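You operate a simulated robot arm through the tools that you are given. There is no shell and no other tool. Be economical: measure what you need, move in short steps, check, and stop when the job is done.

The job below is to be done with a simulated robot arm. You get a single attempt, and the scene is never put back.

TASK
Take the yellow marker from the steel table and leave it on top of the square brown tile.
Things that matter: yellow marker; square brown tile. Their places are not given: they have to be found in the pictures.

The check looks at the end state, three seconds after you hand in, the way a careful person would. Anything else that was tipped, shoved, dropped, spilled or broken makes it a failure.

THE ROBOT
A 6-joint arm with a two-finger parallel gripper, fixed in place. Base frame: the origin is at the foot of the arm, x ahead of it, y to its left, z up; the work surface is at about z = 0.8. Lengths are in m, angles in degrees, forces in N, time in s.
With the tool pointing down near the work surface it reaches from about 0.26 to 0.68 m from the base axis. Its first joint turns from -66.0 to 66.0 degrees. Payload 2.9 kg.
The TCP is the grasp point between the finger pads, 0.03 m short of the fingertips. In the tool frame z runs along the fingers and y along their closing line. Largest opening 0.11 m; finger width 0.02, thickness 0.01; the body of the gripper, 0.048 by 0.112 m, starts 0.055 m behind the TCP.
Orientation is told as [roll, pitch, yaw] about the base's x, y, z axes, in that order, counted from this pose: with the fingers straight down and closing along the base's y, the tool's x points along the base's -x, its y along +y and its z along -z.

THE INTERFACE
- The arm moves only by the tool drive_tool. Its arguments are lists of equal length, an entry for each row: "turn": the turn, a rotation vector about the base's x, y, z in degrees, a list of three; "translation": the shift along the base's x, y, z in m, a list of three; "fingers": the closure, from 0 (fully open) to 1 (shut). In form: {"turn": [[rx, ry, rz], ...], "translation": [[tx, ty, tz], ...], "fingers": [fingers, ...]}. A call has 1 to 20 rows; each row shifts and turns the commanded pose from where the row before left it. A row lasts 0.2 s, in which the tool goes at most 0.05 m and 8.6 degrees; a call with a longer step from one row to the next is refused whole, and so is a gripper value outside its range. Where a pose cannot be reached the arm comes as near as it can. A force on the tool above 40 N (or 10 N above the force at the start of the call, whichever is more), or a blocked arm, ends the call early, and 0.2 s more pass. The fingers move at their own pace (about 0.108 m/s each) and stop on an object; they squeeze with about 45 N. The grip force told is the motor's: it shows also when the fingers shut on nothing. Time passes only in rows, and 0.2 s behind the last, so rows that do not move let the fingers close. The reply holds the time, the measured pose of the TCP, the force on the tool along the base axes, the opening and the grip force, in the units named above and with some noise, and new pictures: "show" is both (left out), scene, wrist or none.
- Cameras (640 x 400 px; columns grow to the right, rows downward): "scene" is fixed at [0.0672, 0.4253, 1.3859]; the picture's right is [-0.84, -0.55, 0.00], its down [-0.30, 0.46, -0.84] and it looks along [0.46, -0.70, -0.55] (base axes); focal length 370 px, centre (320, 200). "wrist" rides on the gripper at [-0.036, 0, -0.057] in the tool frame; the picture's right is [0.00, -1.00, 0.00], its down [0.97, 0.00, -0.24] and it looks along [0.24, 0.00, 0.97] (tool axes); focal length 218 px, centre (320, 200).
- measure_at(camera, pixels): for up to 12 pixels [column, row] of the newest picture of that camera ("zoom" is the newest enlarged one), the place [x, y, z] in the base frame of the surface seen there, good to about 0.002 m. No time passes.
- enlarge(camera, box): a new picture of the part [left, top, right, bottom] of that camera's present view, enlarged. No time passes.
- job_done(): hands the job in; it is judged then, once.

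Work in short steps. Measure before you move; look again where a grasp or a placing could have gone wrong, and mend it. You have 60 turns and 120 pictures in all, those below and enlarged ones among them. Open the gripper and draw the arm clear of the work before you hand the job in, unless the task says otherwise; then end with one line.

The tools are called after "Emit:" by a JSON object that holds its "method" and its "body". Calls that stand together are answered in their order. drive_tool: Moves the arm, as the interface text tells. Its arguments: {"type":"object","properties":{"turn":{"type":"array"},"translation":{"type":"array"},"fingers":{"type":"array"},"show":{"type":"string","enum":["both","scene","wrist","none"]}},"required":["turn","translation","fingers"]} The other tools are called the same way: measure_at (camera, pixels) gives the place of the surface under pixels of a picture; enlarge (camera, box) takes an enlarged picture of a part of a camera's view; job_done () hands the job in.

At the start:

```text
t: 0.0
tcp_pos: [0.3642, 0.0073, 1.0947]
orientation: [0.0, -0.1, 0.0]
contact_force: [0.8, -0.4, -0.3]
grip_width: 0.11
grip_force: 0.0
```

scene: 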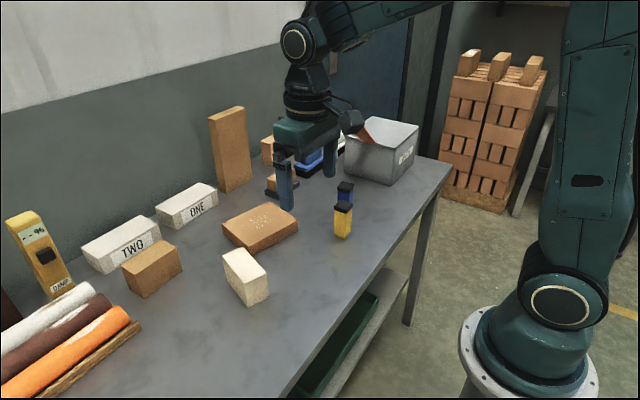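
wrist: 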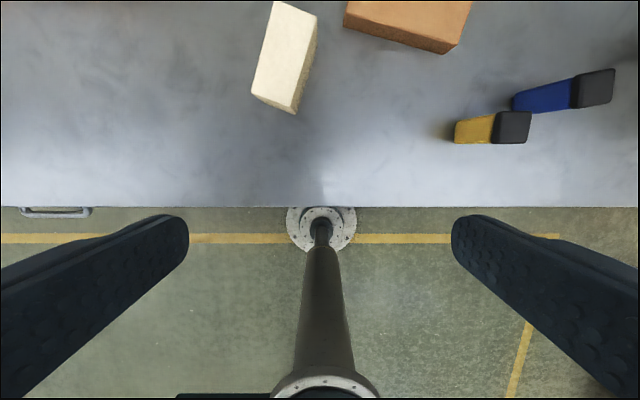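

The yellow marker seems to stand at about (343,220) in the scene picture, with a blue one behind it. I'll enlarge this area and look for the square brown tile.

Emit:
{"method": "enlarge", "body": {"camera": "scene", "box": [200, 120, 400, 260]}}

Emit:
{"method": "enlarge", "body": {"camera": "wrist", "box": [330, 0, 640, 200]}}

Emit:
{"method": "measure_at", "body": {"camera": "scene", "pixels": [[343, 206], [342, 228], [346, 186], [345, 199], [260, 217], [222, 226], [265, 204], [298, 220], [260, 245], [315, 260], [320, 213], [262, 251]]}}

Emit:
{"method": "measure_at", "body": {"camera": "wrist", "pixels": [[475, 130], [513, 127], [458, 133], [545, 97], [595, 88], [480, 160], [345, 24], [400, 20], [445, 50], [285, 50]]}}

```text
2.86 times, centred on (300, 190) of scene
```

zoom: 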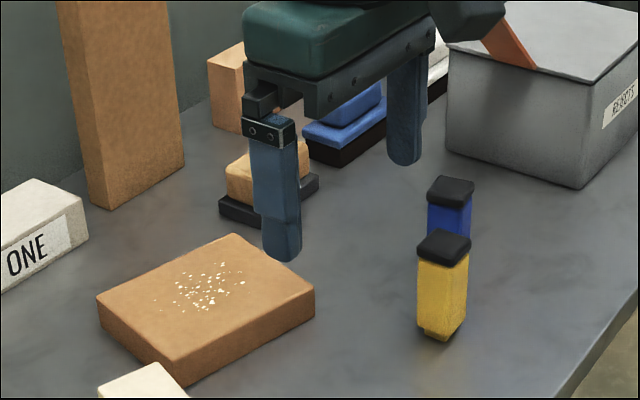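

```text
2.00 times, centred on (485, 100) of wrist
```

zoom: 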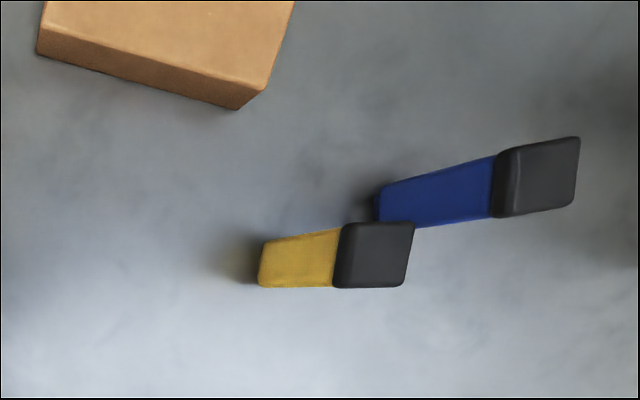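

```text
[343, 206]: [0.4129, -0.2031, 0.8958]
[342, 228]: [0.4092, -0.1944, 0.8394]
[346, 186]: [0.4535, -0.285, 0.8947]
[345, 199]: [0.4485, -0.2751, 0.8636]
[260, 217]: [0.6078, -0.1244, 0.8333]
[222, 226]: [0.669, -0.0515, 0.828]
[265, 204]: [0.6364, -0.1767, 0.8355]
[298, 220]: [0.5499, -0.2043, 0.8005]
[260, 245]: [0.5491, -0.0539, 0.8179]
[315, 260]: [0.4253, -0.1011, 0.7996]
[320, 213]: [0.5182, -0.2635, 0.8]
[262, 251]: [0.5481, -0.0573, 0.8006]
```

```text
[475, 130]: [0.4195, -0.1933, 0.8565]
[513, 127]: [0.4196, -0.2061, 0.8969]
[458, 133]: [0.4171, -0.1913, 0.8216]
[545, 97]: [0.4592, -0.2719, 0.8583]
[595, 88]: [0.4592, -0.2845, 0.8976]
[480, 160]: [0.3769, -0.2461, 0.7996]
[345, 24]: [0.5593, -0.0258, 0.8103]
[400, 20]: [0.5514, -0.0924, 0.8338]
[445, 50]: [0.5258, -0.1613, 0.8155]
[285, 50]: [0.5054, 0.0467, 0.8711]
```

The marker stands upright at about (0.419, -0.205), with its top at 0.897. The tile looks like the block at about (0.60, -0.11), top at 0.835. I'll move up over it to see the tile and the specks from above.

Emit:
{"method": "drive_tool", "body": {"turn": [[0, 0, 0], [0, 0, 0], [0, 0, 0], [0, 0, 0], [0, 0, 0]], "translation": [[0.035, -0.03, 0.01], [0.035, -0.03, 0.01], [0.035, -0.03, 0.01], [0.035, -0.03, 0], [0, 0, 0]], "fingers": [0, 0, 0, 0, 0]}}

```text
t: 1.2
tcp_pos: [0.5054, -0.1153, 1.1257]
orientation: [-0.1, 0.0, 0.1]
contact_force: [0.1, 0.2, 0.2]
grip_width: 0.11
grip_force: 0.0
```

scene: 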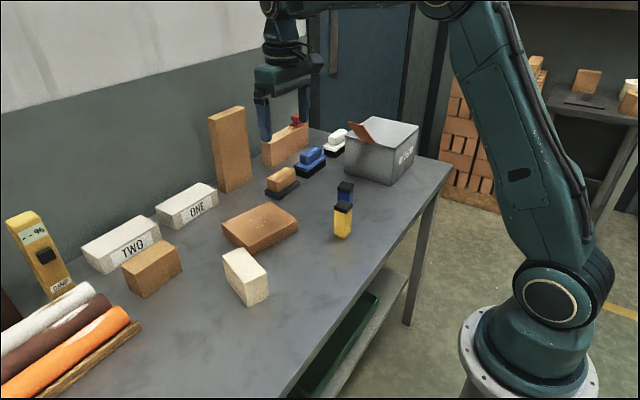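
wrist: 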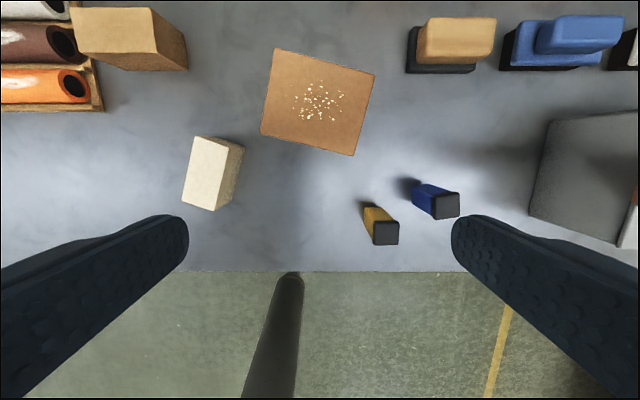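

From above, the tile is the square block centred at about (318,102) with pale specks near its middle. I'll enlarge and measure it and the marker.

Emit:
{"method": "enlarge", "body": {"camera": "wrist", "box": [240, 30, 400, 170]}}

Emit:
{"method": "measure_at", "body": {"camera": "wrist", "pixels": [[277, 51], [373, 76], [353, 153], [263, 132], [318, 102], [306, 115], [335, 130], [290, 125], [385, 233], [366, 208], [373, 222], [398, 222]]}}

Emit:
{"method": "enlarge", "body": {"camera": "scene", "box": [310, 170, 380, 250]}}

```text
2.86 times, centred on (320, 100) of wrist
```

zoom: 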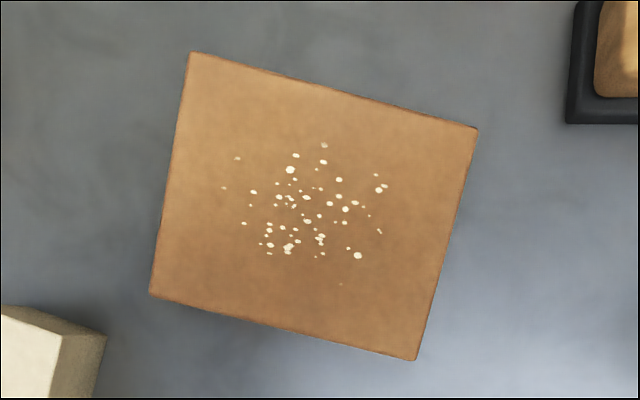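

```text
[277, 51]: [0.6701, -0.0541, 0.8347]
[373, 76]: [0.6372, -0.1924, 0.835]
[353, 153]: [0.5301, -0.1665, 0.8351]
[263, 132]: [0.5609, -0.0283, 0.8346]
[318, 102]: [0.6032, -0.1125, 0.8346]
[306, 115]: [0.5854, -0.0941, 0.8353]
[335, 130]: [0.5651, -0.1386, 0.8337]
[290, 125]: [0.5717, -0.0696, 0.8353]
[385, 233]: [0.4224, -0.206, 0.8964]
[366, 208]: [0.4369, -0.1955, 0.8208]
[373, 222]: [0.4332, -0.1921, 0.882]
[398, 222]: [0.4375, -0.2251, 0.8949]
```

```text
5.00 times, centred on (345, 210) of scene
```

zoom: 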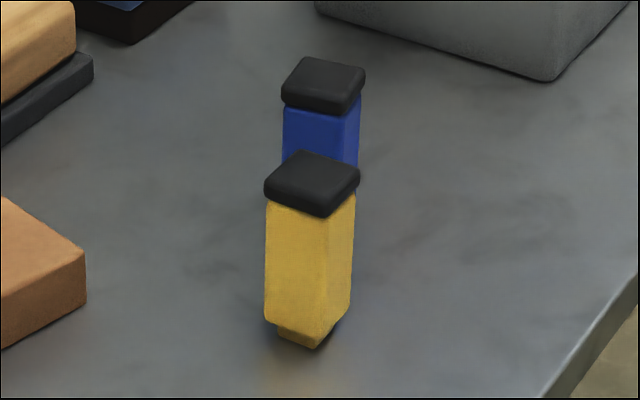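

The tile top is clear of specks near its near right corner, at about (0.558, -0.1445, 0.835), so I'll aim there. Next I move above the marker, with the fingers partly closed, to read its exact centre and yaw.

Emit:
{"method": "drive_tool", "body": {"turn": [[0, 0, 0], [0, 0, 0], [0, 0, 0], [0, 0, 0], [0, 0, 0]], "translation": [[-0.022, -0.023, -0.03], [-0.022, -0.023, -0.03], [-0.022, -0.023, -0.03], [-0.02, -0.023, -0.03], [0, 0, 0]], "fingers": [0.3, 0.3, 0.3, 0.3, 0.3]}}

```text
t: 2.4
tcp_pos: [0.4164, -0.2067, 1.0049]
orientation: [0.1, 0.0, -0.1]
contact_force: [-0.2, 0.2, 0.1]
grip_width: 0.0771
grip_force: 0.0
```

scene: 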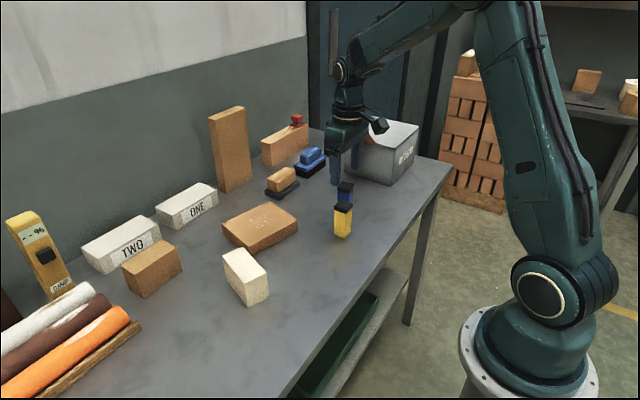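
wrist: 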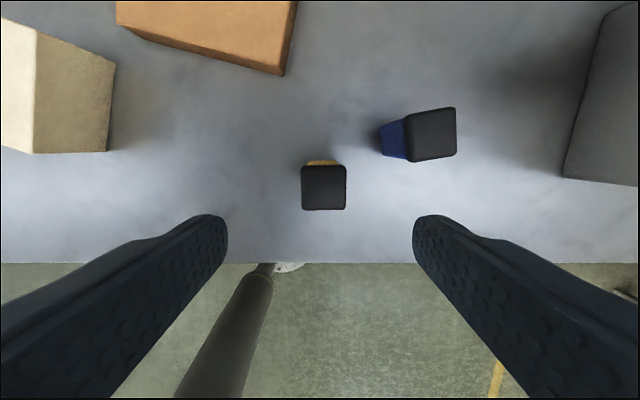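

The cap at (324,188) is nearly aligned with the fingers. I'll measure its edges.

Emit:
{"method": "measure_at", "body": {"camera": "wrist", "pixels": [[304, 188], [345, 188], [324, 170], [324, 207], [324, 188], [307, 170], [342, 170], [307, 206], [342, 206], [408, 150], [415, 112]]}}

Emit:
{"method": "enlarge", "body": {"camera": "wrist", "box": [280, 140, 370, 230]}}

```text
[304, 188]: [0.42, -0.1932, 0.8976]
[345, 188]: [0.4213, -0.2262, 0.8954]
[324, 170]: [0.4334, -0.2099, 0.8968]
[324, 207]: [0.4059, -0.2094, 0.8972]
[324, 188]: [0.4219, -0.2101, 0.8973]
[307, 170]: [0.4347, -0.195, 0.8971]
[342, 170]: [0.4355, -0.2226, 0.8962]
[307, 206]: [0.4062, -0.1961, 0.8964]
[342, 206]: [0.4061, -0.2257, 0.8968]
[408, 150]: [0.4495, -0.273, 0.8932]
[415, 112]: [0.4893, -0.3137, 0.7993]
```

```text
4.44 times, centred on (325, 185) of wrist
```

zoom: 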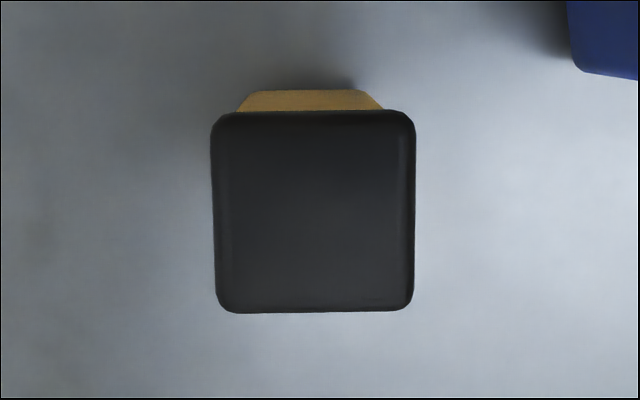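

The cap centre is (0.421, -0.210), about 0.034 wide. I centre over it and go down to TCP z ≈ 0.856; the outer finger ends at y ≈ -0.26, clear of the blue marker.

Emit:
{"method": "drive_tool", "body": {"turn": [[0, 0, 0], [0, 0, 0], [0, 0, 0], [0, 0, 0], [0, 0, 0], [0, 0, 0], [0, 0, 0]], "translation": [[0.0046, -0.0033, 0], [0, 0, -0.03], [0, 0, -0.03], [0, 0, -0.03], [0, 0, -0.03], [0, 0, -0.029], [0, 0, 0]], "fingers": [0.3, 0.3, 0.3, 0.3, 0.3, 0.3, 0.3]}}

```text
t: 4.0
tcp_pos: [0.4219, -0.2096, 0.8563]
orientation: [-0.1, -0.1, -0.1]
contact_force: [-0.3, 0.6, -0.3]
grip_width: 0.0769
grip_force: 0.2
```

scene: 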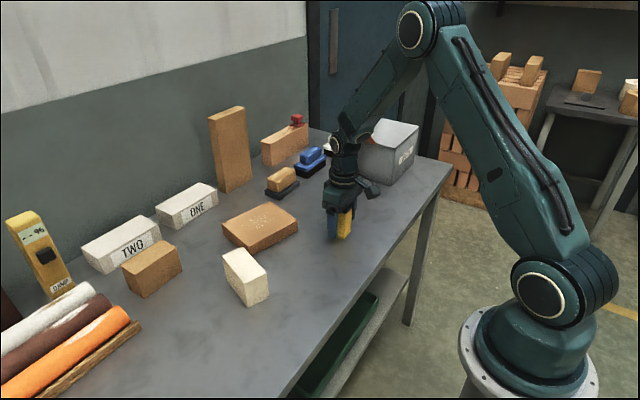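
wrist: 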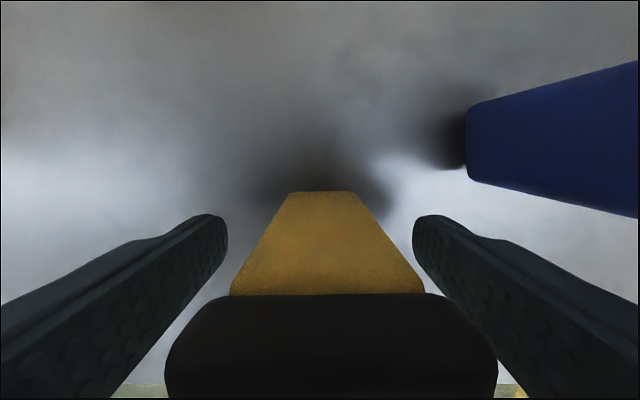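

The marker (centre near column 326) sits between the fingers (227 and 413), so I close.

Emit:
{"method": "drive_tool", "body": {"turn": [[0, 0, 0], [0, 0, 0], [0, 0, 0]], "translation": [[0, 0, 0], [0, 0, 0], [0, 0, 0]], "fingers": [0.55, 1, 1]}}

```text
t: 4.8
tcp_pos: [0.4219, -0.2094, 0.8567]
orientation: [-0.1, -0.1, 0.0]
contact_force: [-0.1, -0.4, -0.5]
grip_width: 0.0353
grip_force: 44.6
```

scene: 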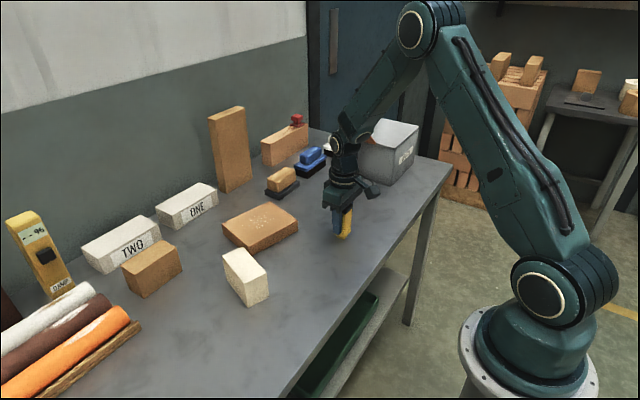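
wrist: 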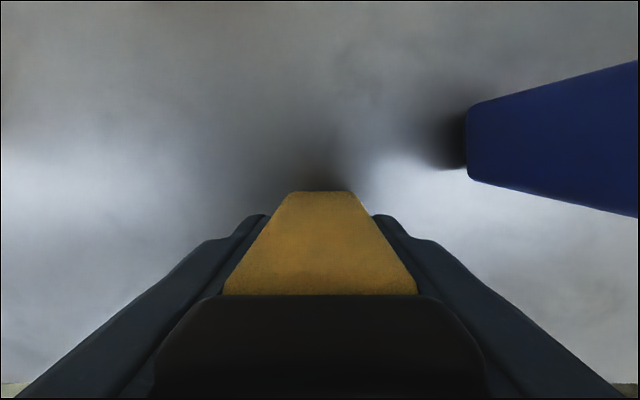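

Gripped at 0.035 m with 45 N. I lift straight up by 0.10 m.

Emit:
{"method": "drive_tool", "body": {"turn": [[0, 0, 0], [0, 0, 0], [0, 0, 0], [0, 0, 0], [0, 0, 0]], "translation": [[0, 0, 0.01], [0, 0, 0.03], [0, 0, 0.03], [0, 0, 0.03], [0, 0, 0]], "fingers": [1, 1, 1, 1, 1]}}

```text
t: 6.0
tcp_pos: [0.4217, -0.207, 0.9556]
orientation: [0.0, -0.1, 0.0]
contact_force: [0.0, 0.1, -1.6]
grip_width: 0.0351
grip_force: 45.0
```

scene: 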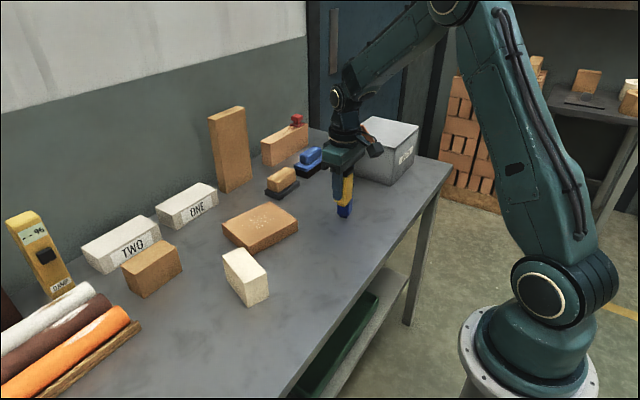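
wrist: 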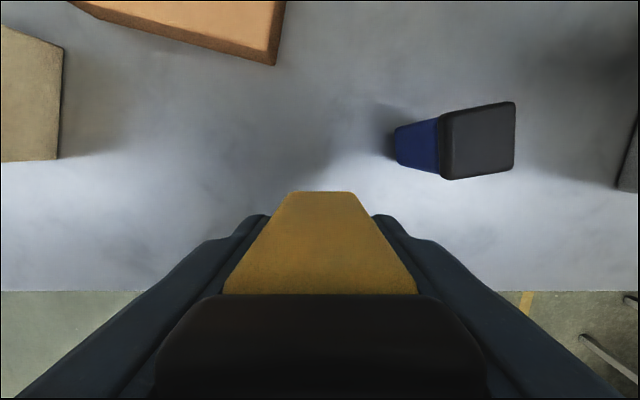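

The marker is held, its foot about 0.057 m below the TCP. I carry it over the chosen tile spot, turning -12° to line up with the tile edges.

Emit:
{"method": "drive_tool", "body": {"turn": [[0, 0, -3], [0, 0, -3], [0, 0, -3], [0, 0, -3], [0, 0, 0], [0, 0, 0]], "translation": [[0.0276, 0.0128, 0], [0.0276, 0.0128, 0], [0.0276, 0.0128, 0], [0.0276, 0.0128, 0], [0.0276, 0.0128, 0], [0, 0, 0]], "fingers": [1, 1, 1, 1, 1, 1]}}

```text
t: 7.4
tcp_pos: [0.5596, -0.1435, 0.9561]
orientation: [0.0, 0.0, -12.1]
contact_force: [0.5, 0.7, -1.8]
grip_width: 0.035
grip_force: 44.8
```

scene: 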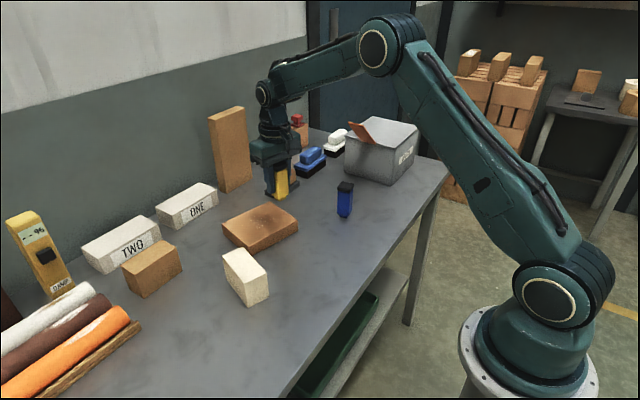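
wrist: 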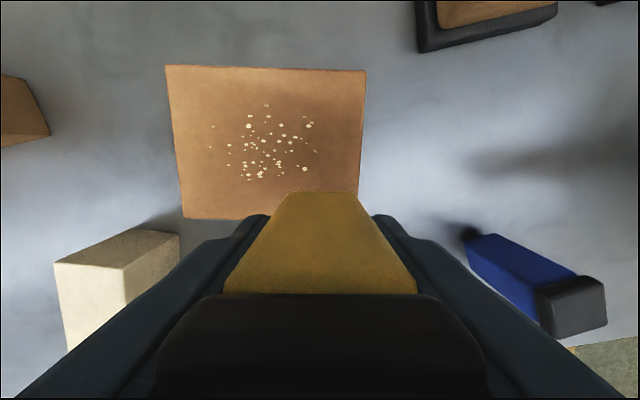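

The marker hangs over the near right corner area of the tile, clear of the specks. I lower 0.058 m and check the force.

Emit:
{"method": "drive_tool", "body": {"turn": [[0, 0, 0], [0, 0, 0], [0, 0, 0], [0, 0, 0], [0, 0, 0]], "translation": [[0, 0, -0.025], [0, 0, -0.02], [0, 0, -0.01], [0, 0, -0.003], [0, 0, 0]], "fingers": [1, 1, 1, 1, 1]}}

```text
t: 8.6
tcp_pos: [0.5594, -0.1436, 0.8981]
orientation: [0.0, 0.0, -12.0]
contact_force: [0.1, -0.4, -1.6]
grip_width: 0.0351
grip_force: 44.7
```

scene: 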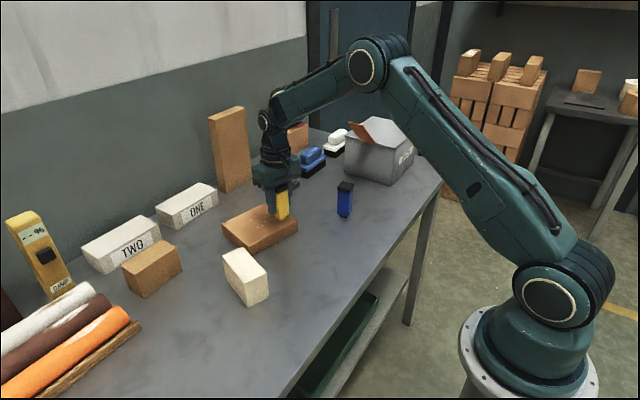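
wrist: 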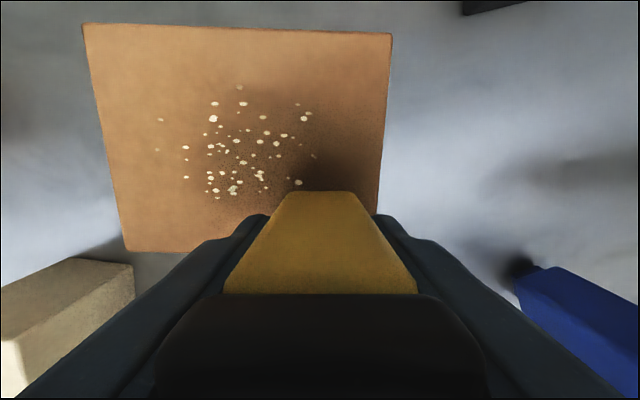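

No contact yet (force -1.6 N). I check the foot over the tile in the scene view around (283,212).

Emit:
{"method": "enlarge", "body": {"camera": "scene", "box": [215, 170, 315, 260]}}

Emit:
{"method": "drive_tool", "body": {"turn": [[0, 0, 0], [0, 0, 0], [0, 0, 0]], "translation": [[0, 0, -0.002], [0, 0, -0.002], [0, 0, -0.001]], "fingers": [1, 1, 1], "show": "scene"}}

```text
4.44 times, centred on (265, 215) of scene
```

zoom: 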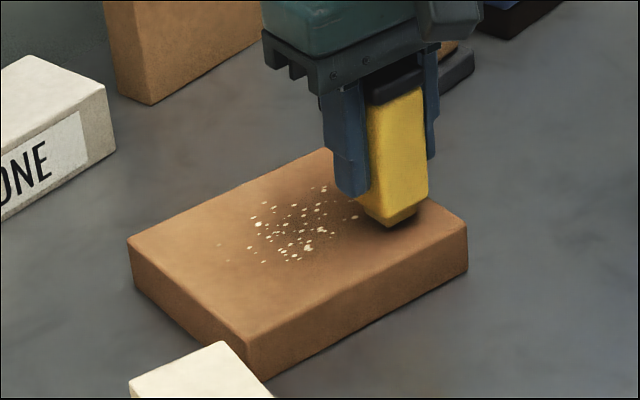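

```text
t: 9.4
tcp_pos: [0.5606, -0.1438, 0.892]
orientation: [0.0, 0.0, -12.0]
contact_force: [0.0, 0.1, -1.6]
grip_width: 0.0352
grip_force: 44.8
```

scene: 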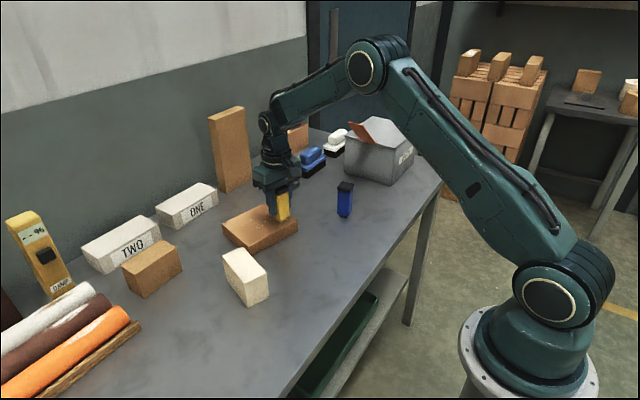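

The foot is well on the tile, still with no contact force at 0.892. I go down by 1 mm rows to feel for the surface.

Emit:
{"method": "drive_tool", "body": {"turn": [[0, 0, 0], [0, 0, 0]], "translation": [[0, 0, -0.001], [0, 0, 0]], "fingers": [1, 1], "show": "none"}}

```text
t: 10.0
tcp_pos: [0.5605, -0.1448, 0.8915]
orientation: [0.0, 0.0, -12.0]
contact_force: [0.2, 0.3, -1.9]
grip_width: 0.0354
grip_force: 45.5
```

Still about -1.9 N, so one more millimetre.

Emit:
{"method": "drive_tool", "body": {"turn": [[0, 0, 0], [0, 0, 0]], "translation": [[0, 0, -0.001], [0, 0, 0]], "fingers": [1, 1]}}

Emit:
{"method": "enlarge", "body": {"camera": "scene", "box": [250, 180, 310, 240]}}

```text
t: 10.6
tcp_pos: [0.56, -0.1444, 0.8909]
orientation: [0.0, 0.0, -12.1]
contact_force: [-2.5, 0.3, 1.4]
grip_width: 0.0352
grip_force: 45.0
```

scene: 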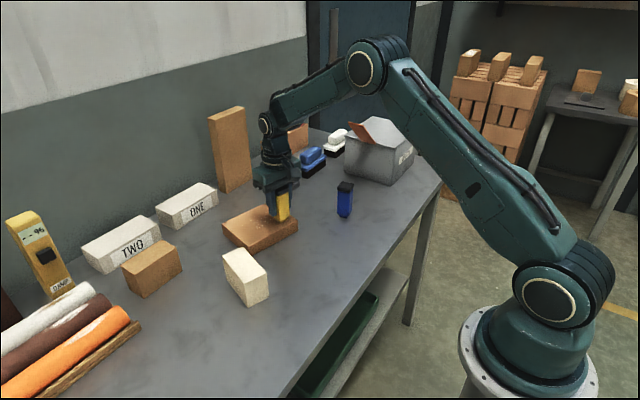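
wrist: 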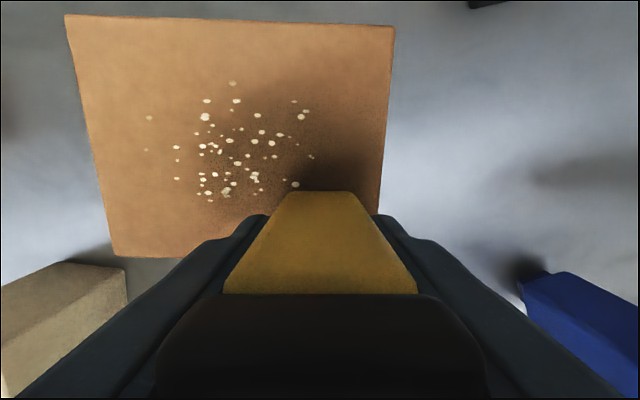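

```text
6.67 times, centred on (280, 210) of scene
```

zoom: 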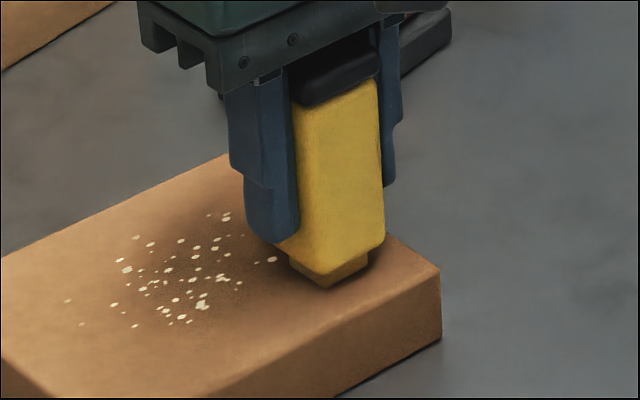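

Contact is made (force rose to +1.4 N) and the foot rests on the tile. I open the fingers in place.

Emit:
{"method": "drive_tool", "body": {"turn": [[0, 0, 0], [0, 0, 0], [0, 0, 0], [0, 0, 0]], "translation": [[0, 0, 0], [0, 0, 0], [0, 0, 0], [0, 0, 0]], "fingers": [0.62, 0.5, 0.3, 0.3]}}

Emit:
{"method": "enlarge", "body": {"camera": "scene", "box": [250, 180, 310, 240]}}

```text
t: 11.6
tcp_pos: [0.56, -0.144, 0.8898]
orientation: [0.0, 0.0, -12.0]
contact_force: [0.0, -1.6, 0.5]
grip_width: 0.0769
grip_force: 0.0
```

scene: 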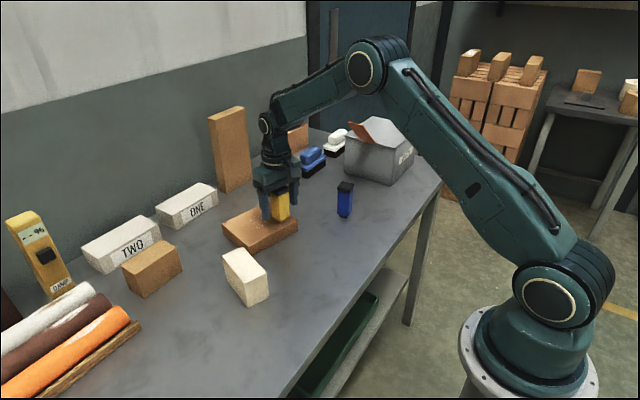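
wrist: 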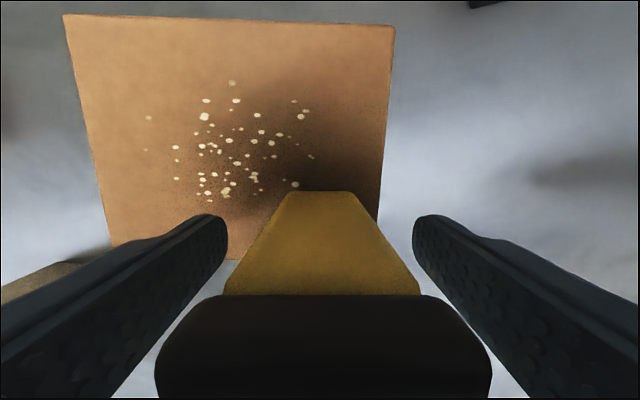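

```text
6.67 times, centred on (280, 210) of scene
```

zoom: 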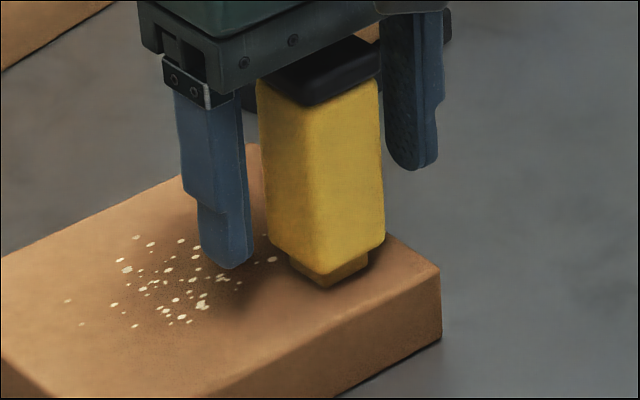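

The marker stands freely on the tile between the open fingers. I draw straight up, then back.

Emit:
{"method": "drive_tool", "body": {"turn": [[0, 0, 0], [0, 0, 0], [0, 0, 0], [0, 0, 0], [0, 0, 0], [0, 0, 0], [0, 0, 0], [0, 0, 0], [0, 0, 0], [0, 0, 0], [0, 0, 0]], "translation": [[0, 0, 0.01], [0, 0, 0.03], [0, 0, 0.03], [0, 0, 0.03], [0, 0, 0.04], [0, 0, 0.04], [0, 0, 0.04], [-0.04, 0.02, 0], [-0.04, 0.02, 0], [-0.04, 0.02, 0], [0, 0, 0]], "fingers": [0.3, 0.3, 0.3, 0.3, 0.3, 0.3, 0.0, 0.0, 0.0, 0.0, 0.0]}}

Emit:
{"method": "enlarge", "body": {"camera": "scene", "box": [210, 150, 320, 260]}}

```text
t: 14.0
tcp_pos: [0.4411, -0.0848, 1.1083]
orientation: [-0.1, 0.0, -12.0]
contact_force: [0.7, -0.6, 0.6]
grip_width: 0.1101
grip_force: 0.1
```

scene: 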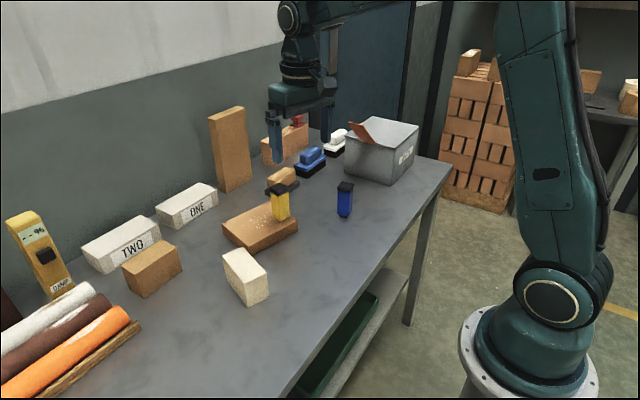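
wrist: 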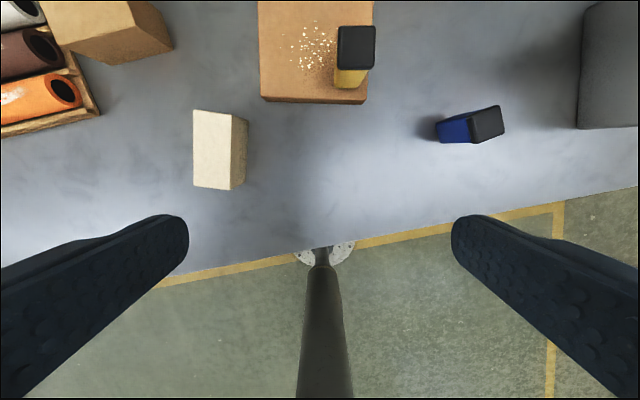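

```text
3.64 times, centred on (265, 205) of scene
```

zoom: 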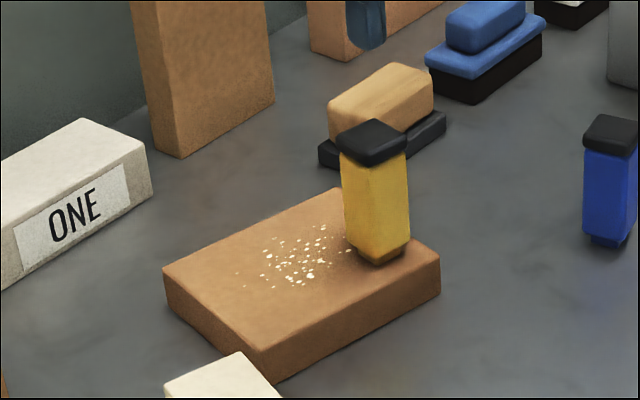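

The marker stands upright on the tile at (281,205), nothing else has moved, and the arm is clear, so I hand in.

Emit:
{"method": "job_done", "body": {}}

```text
The job is handed in.
```

The yellow marker is standing upright on top of the square brown tile, near one corner and clear of the pale specks; nothing else in the pictures was moved, and the gripper is open and clear.
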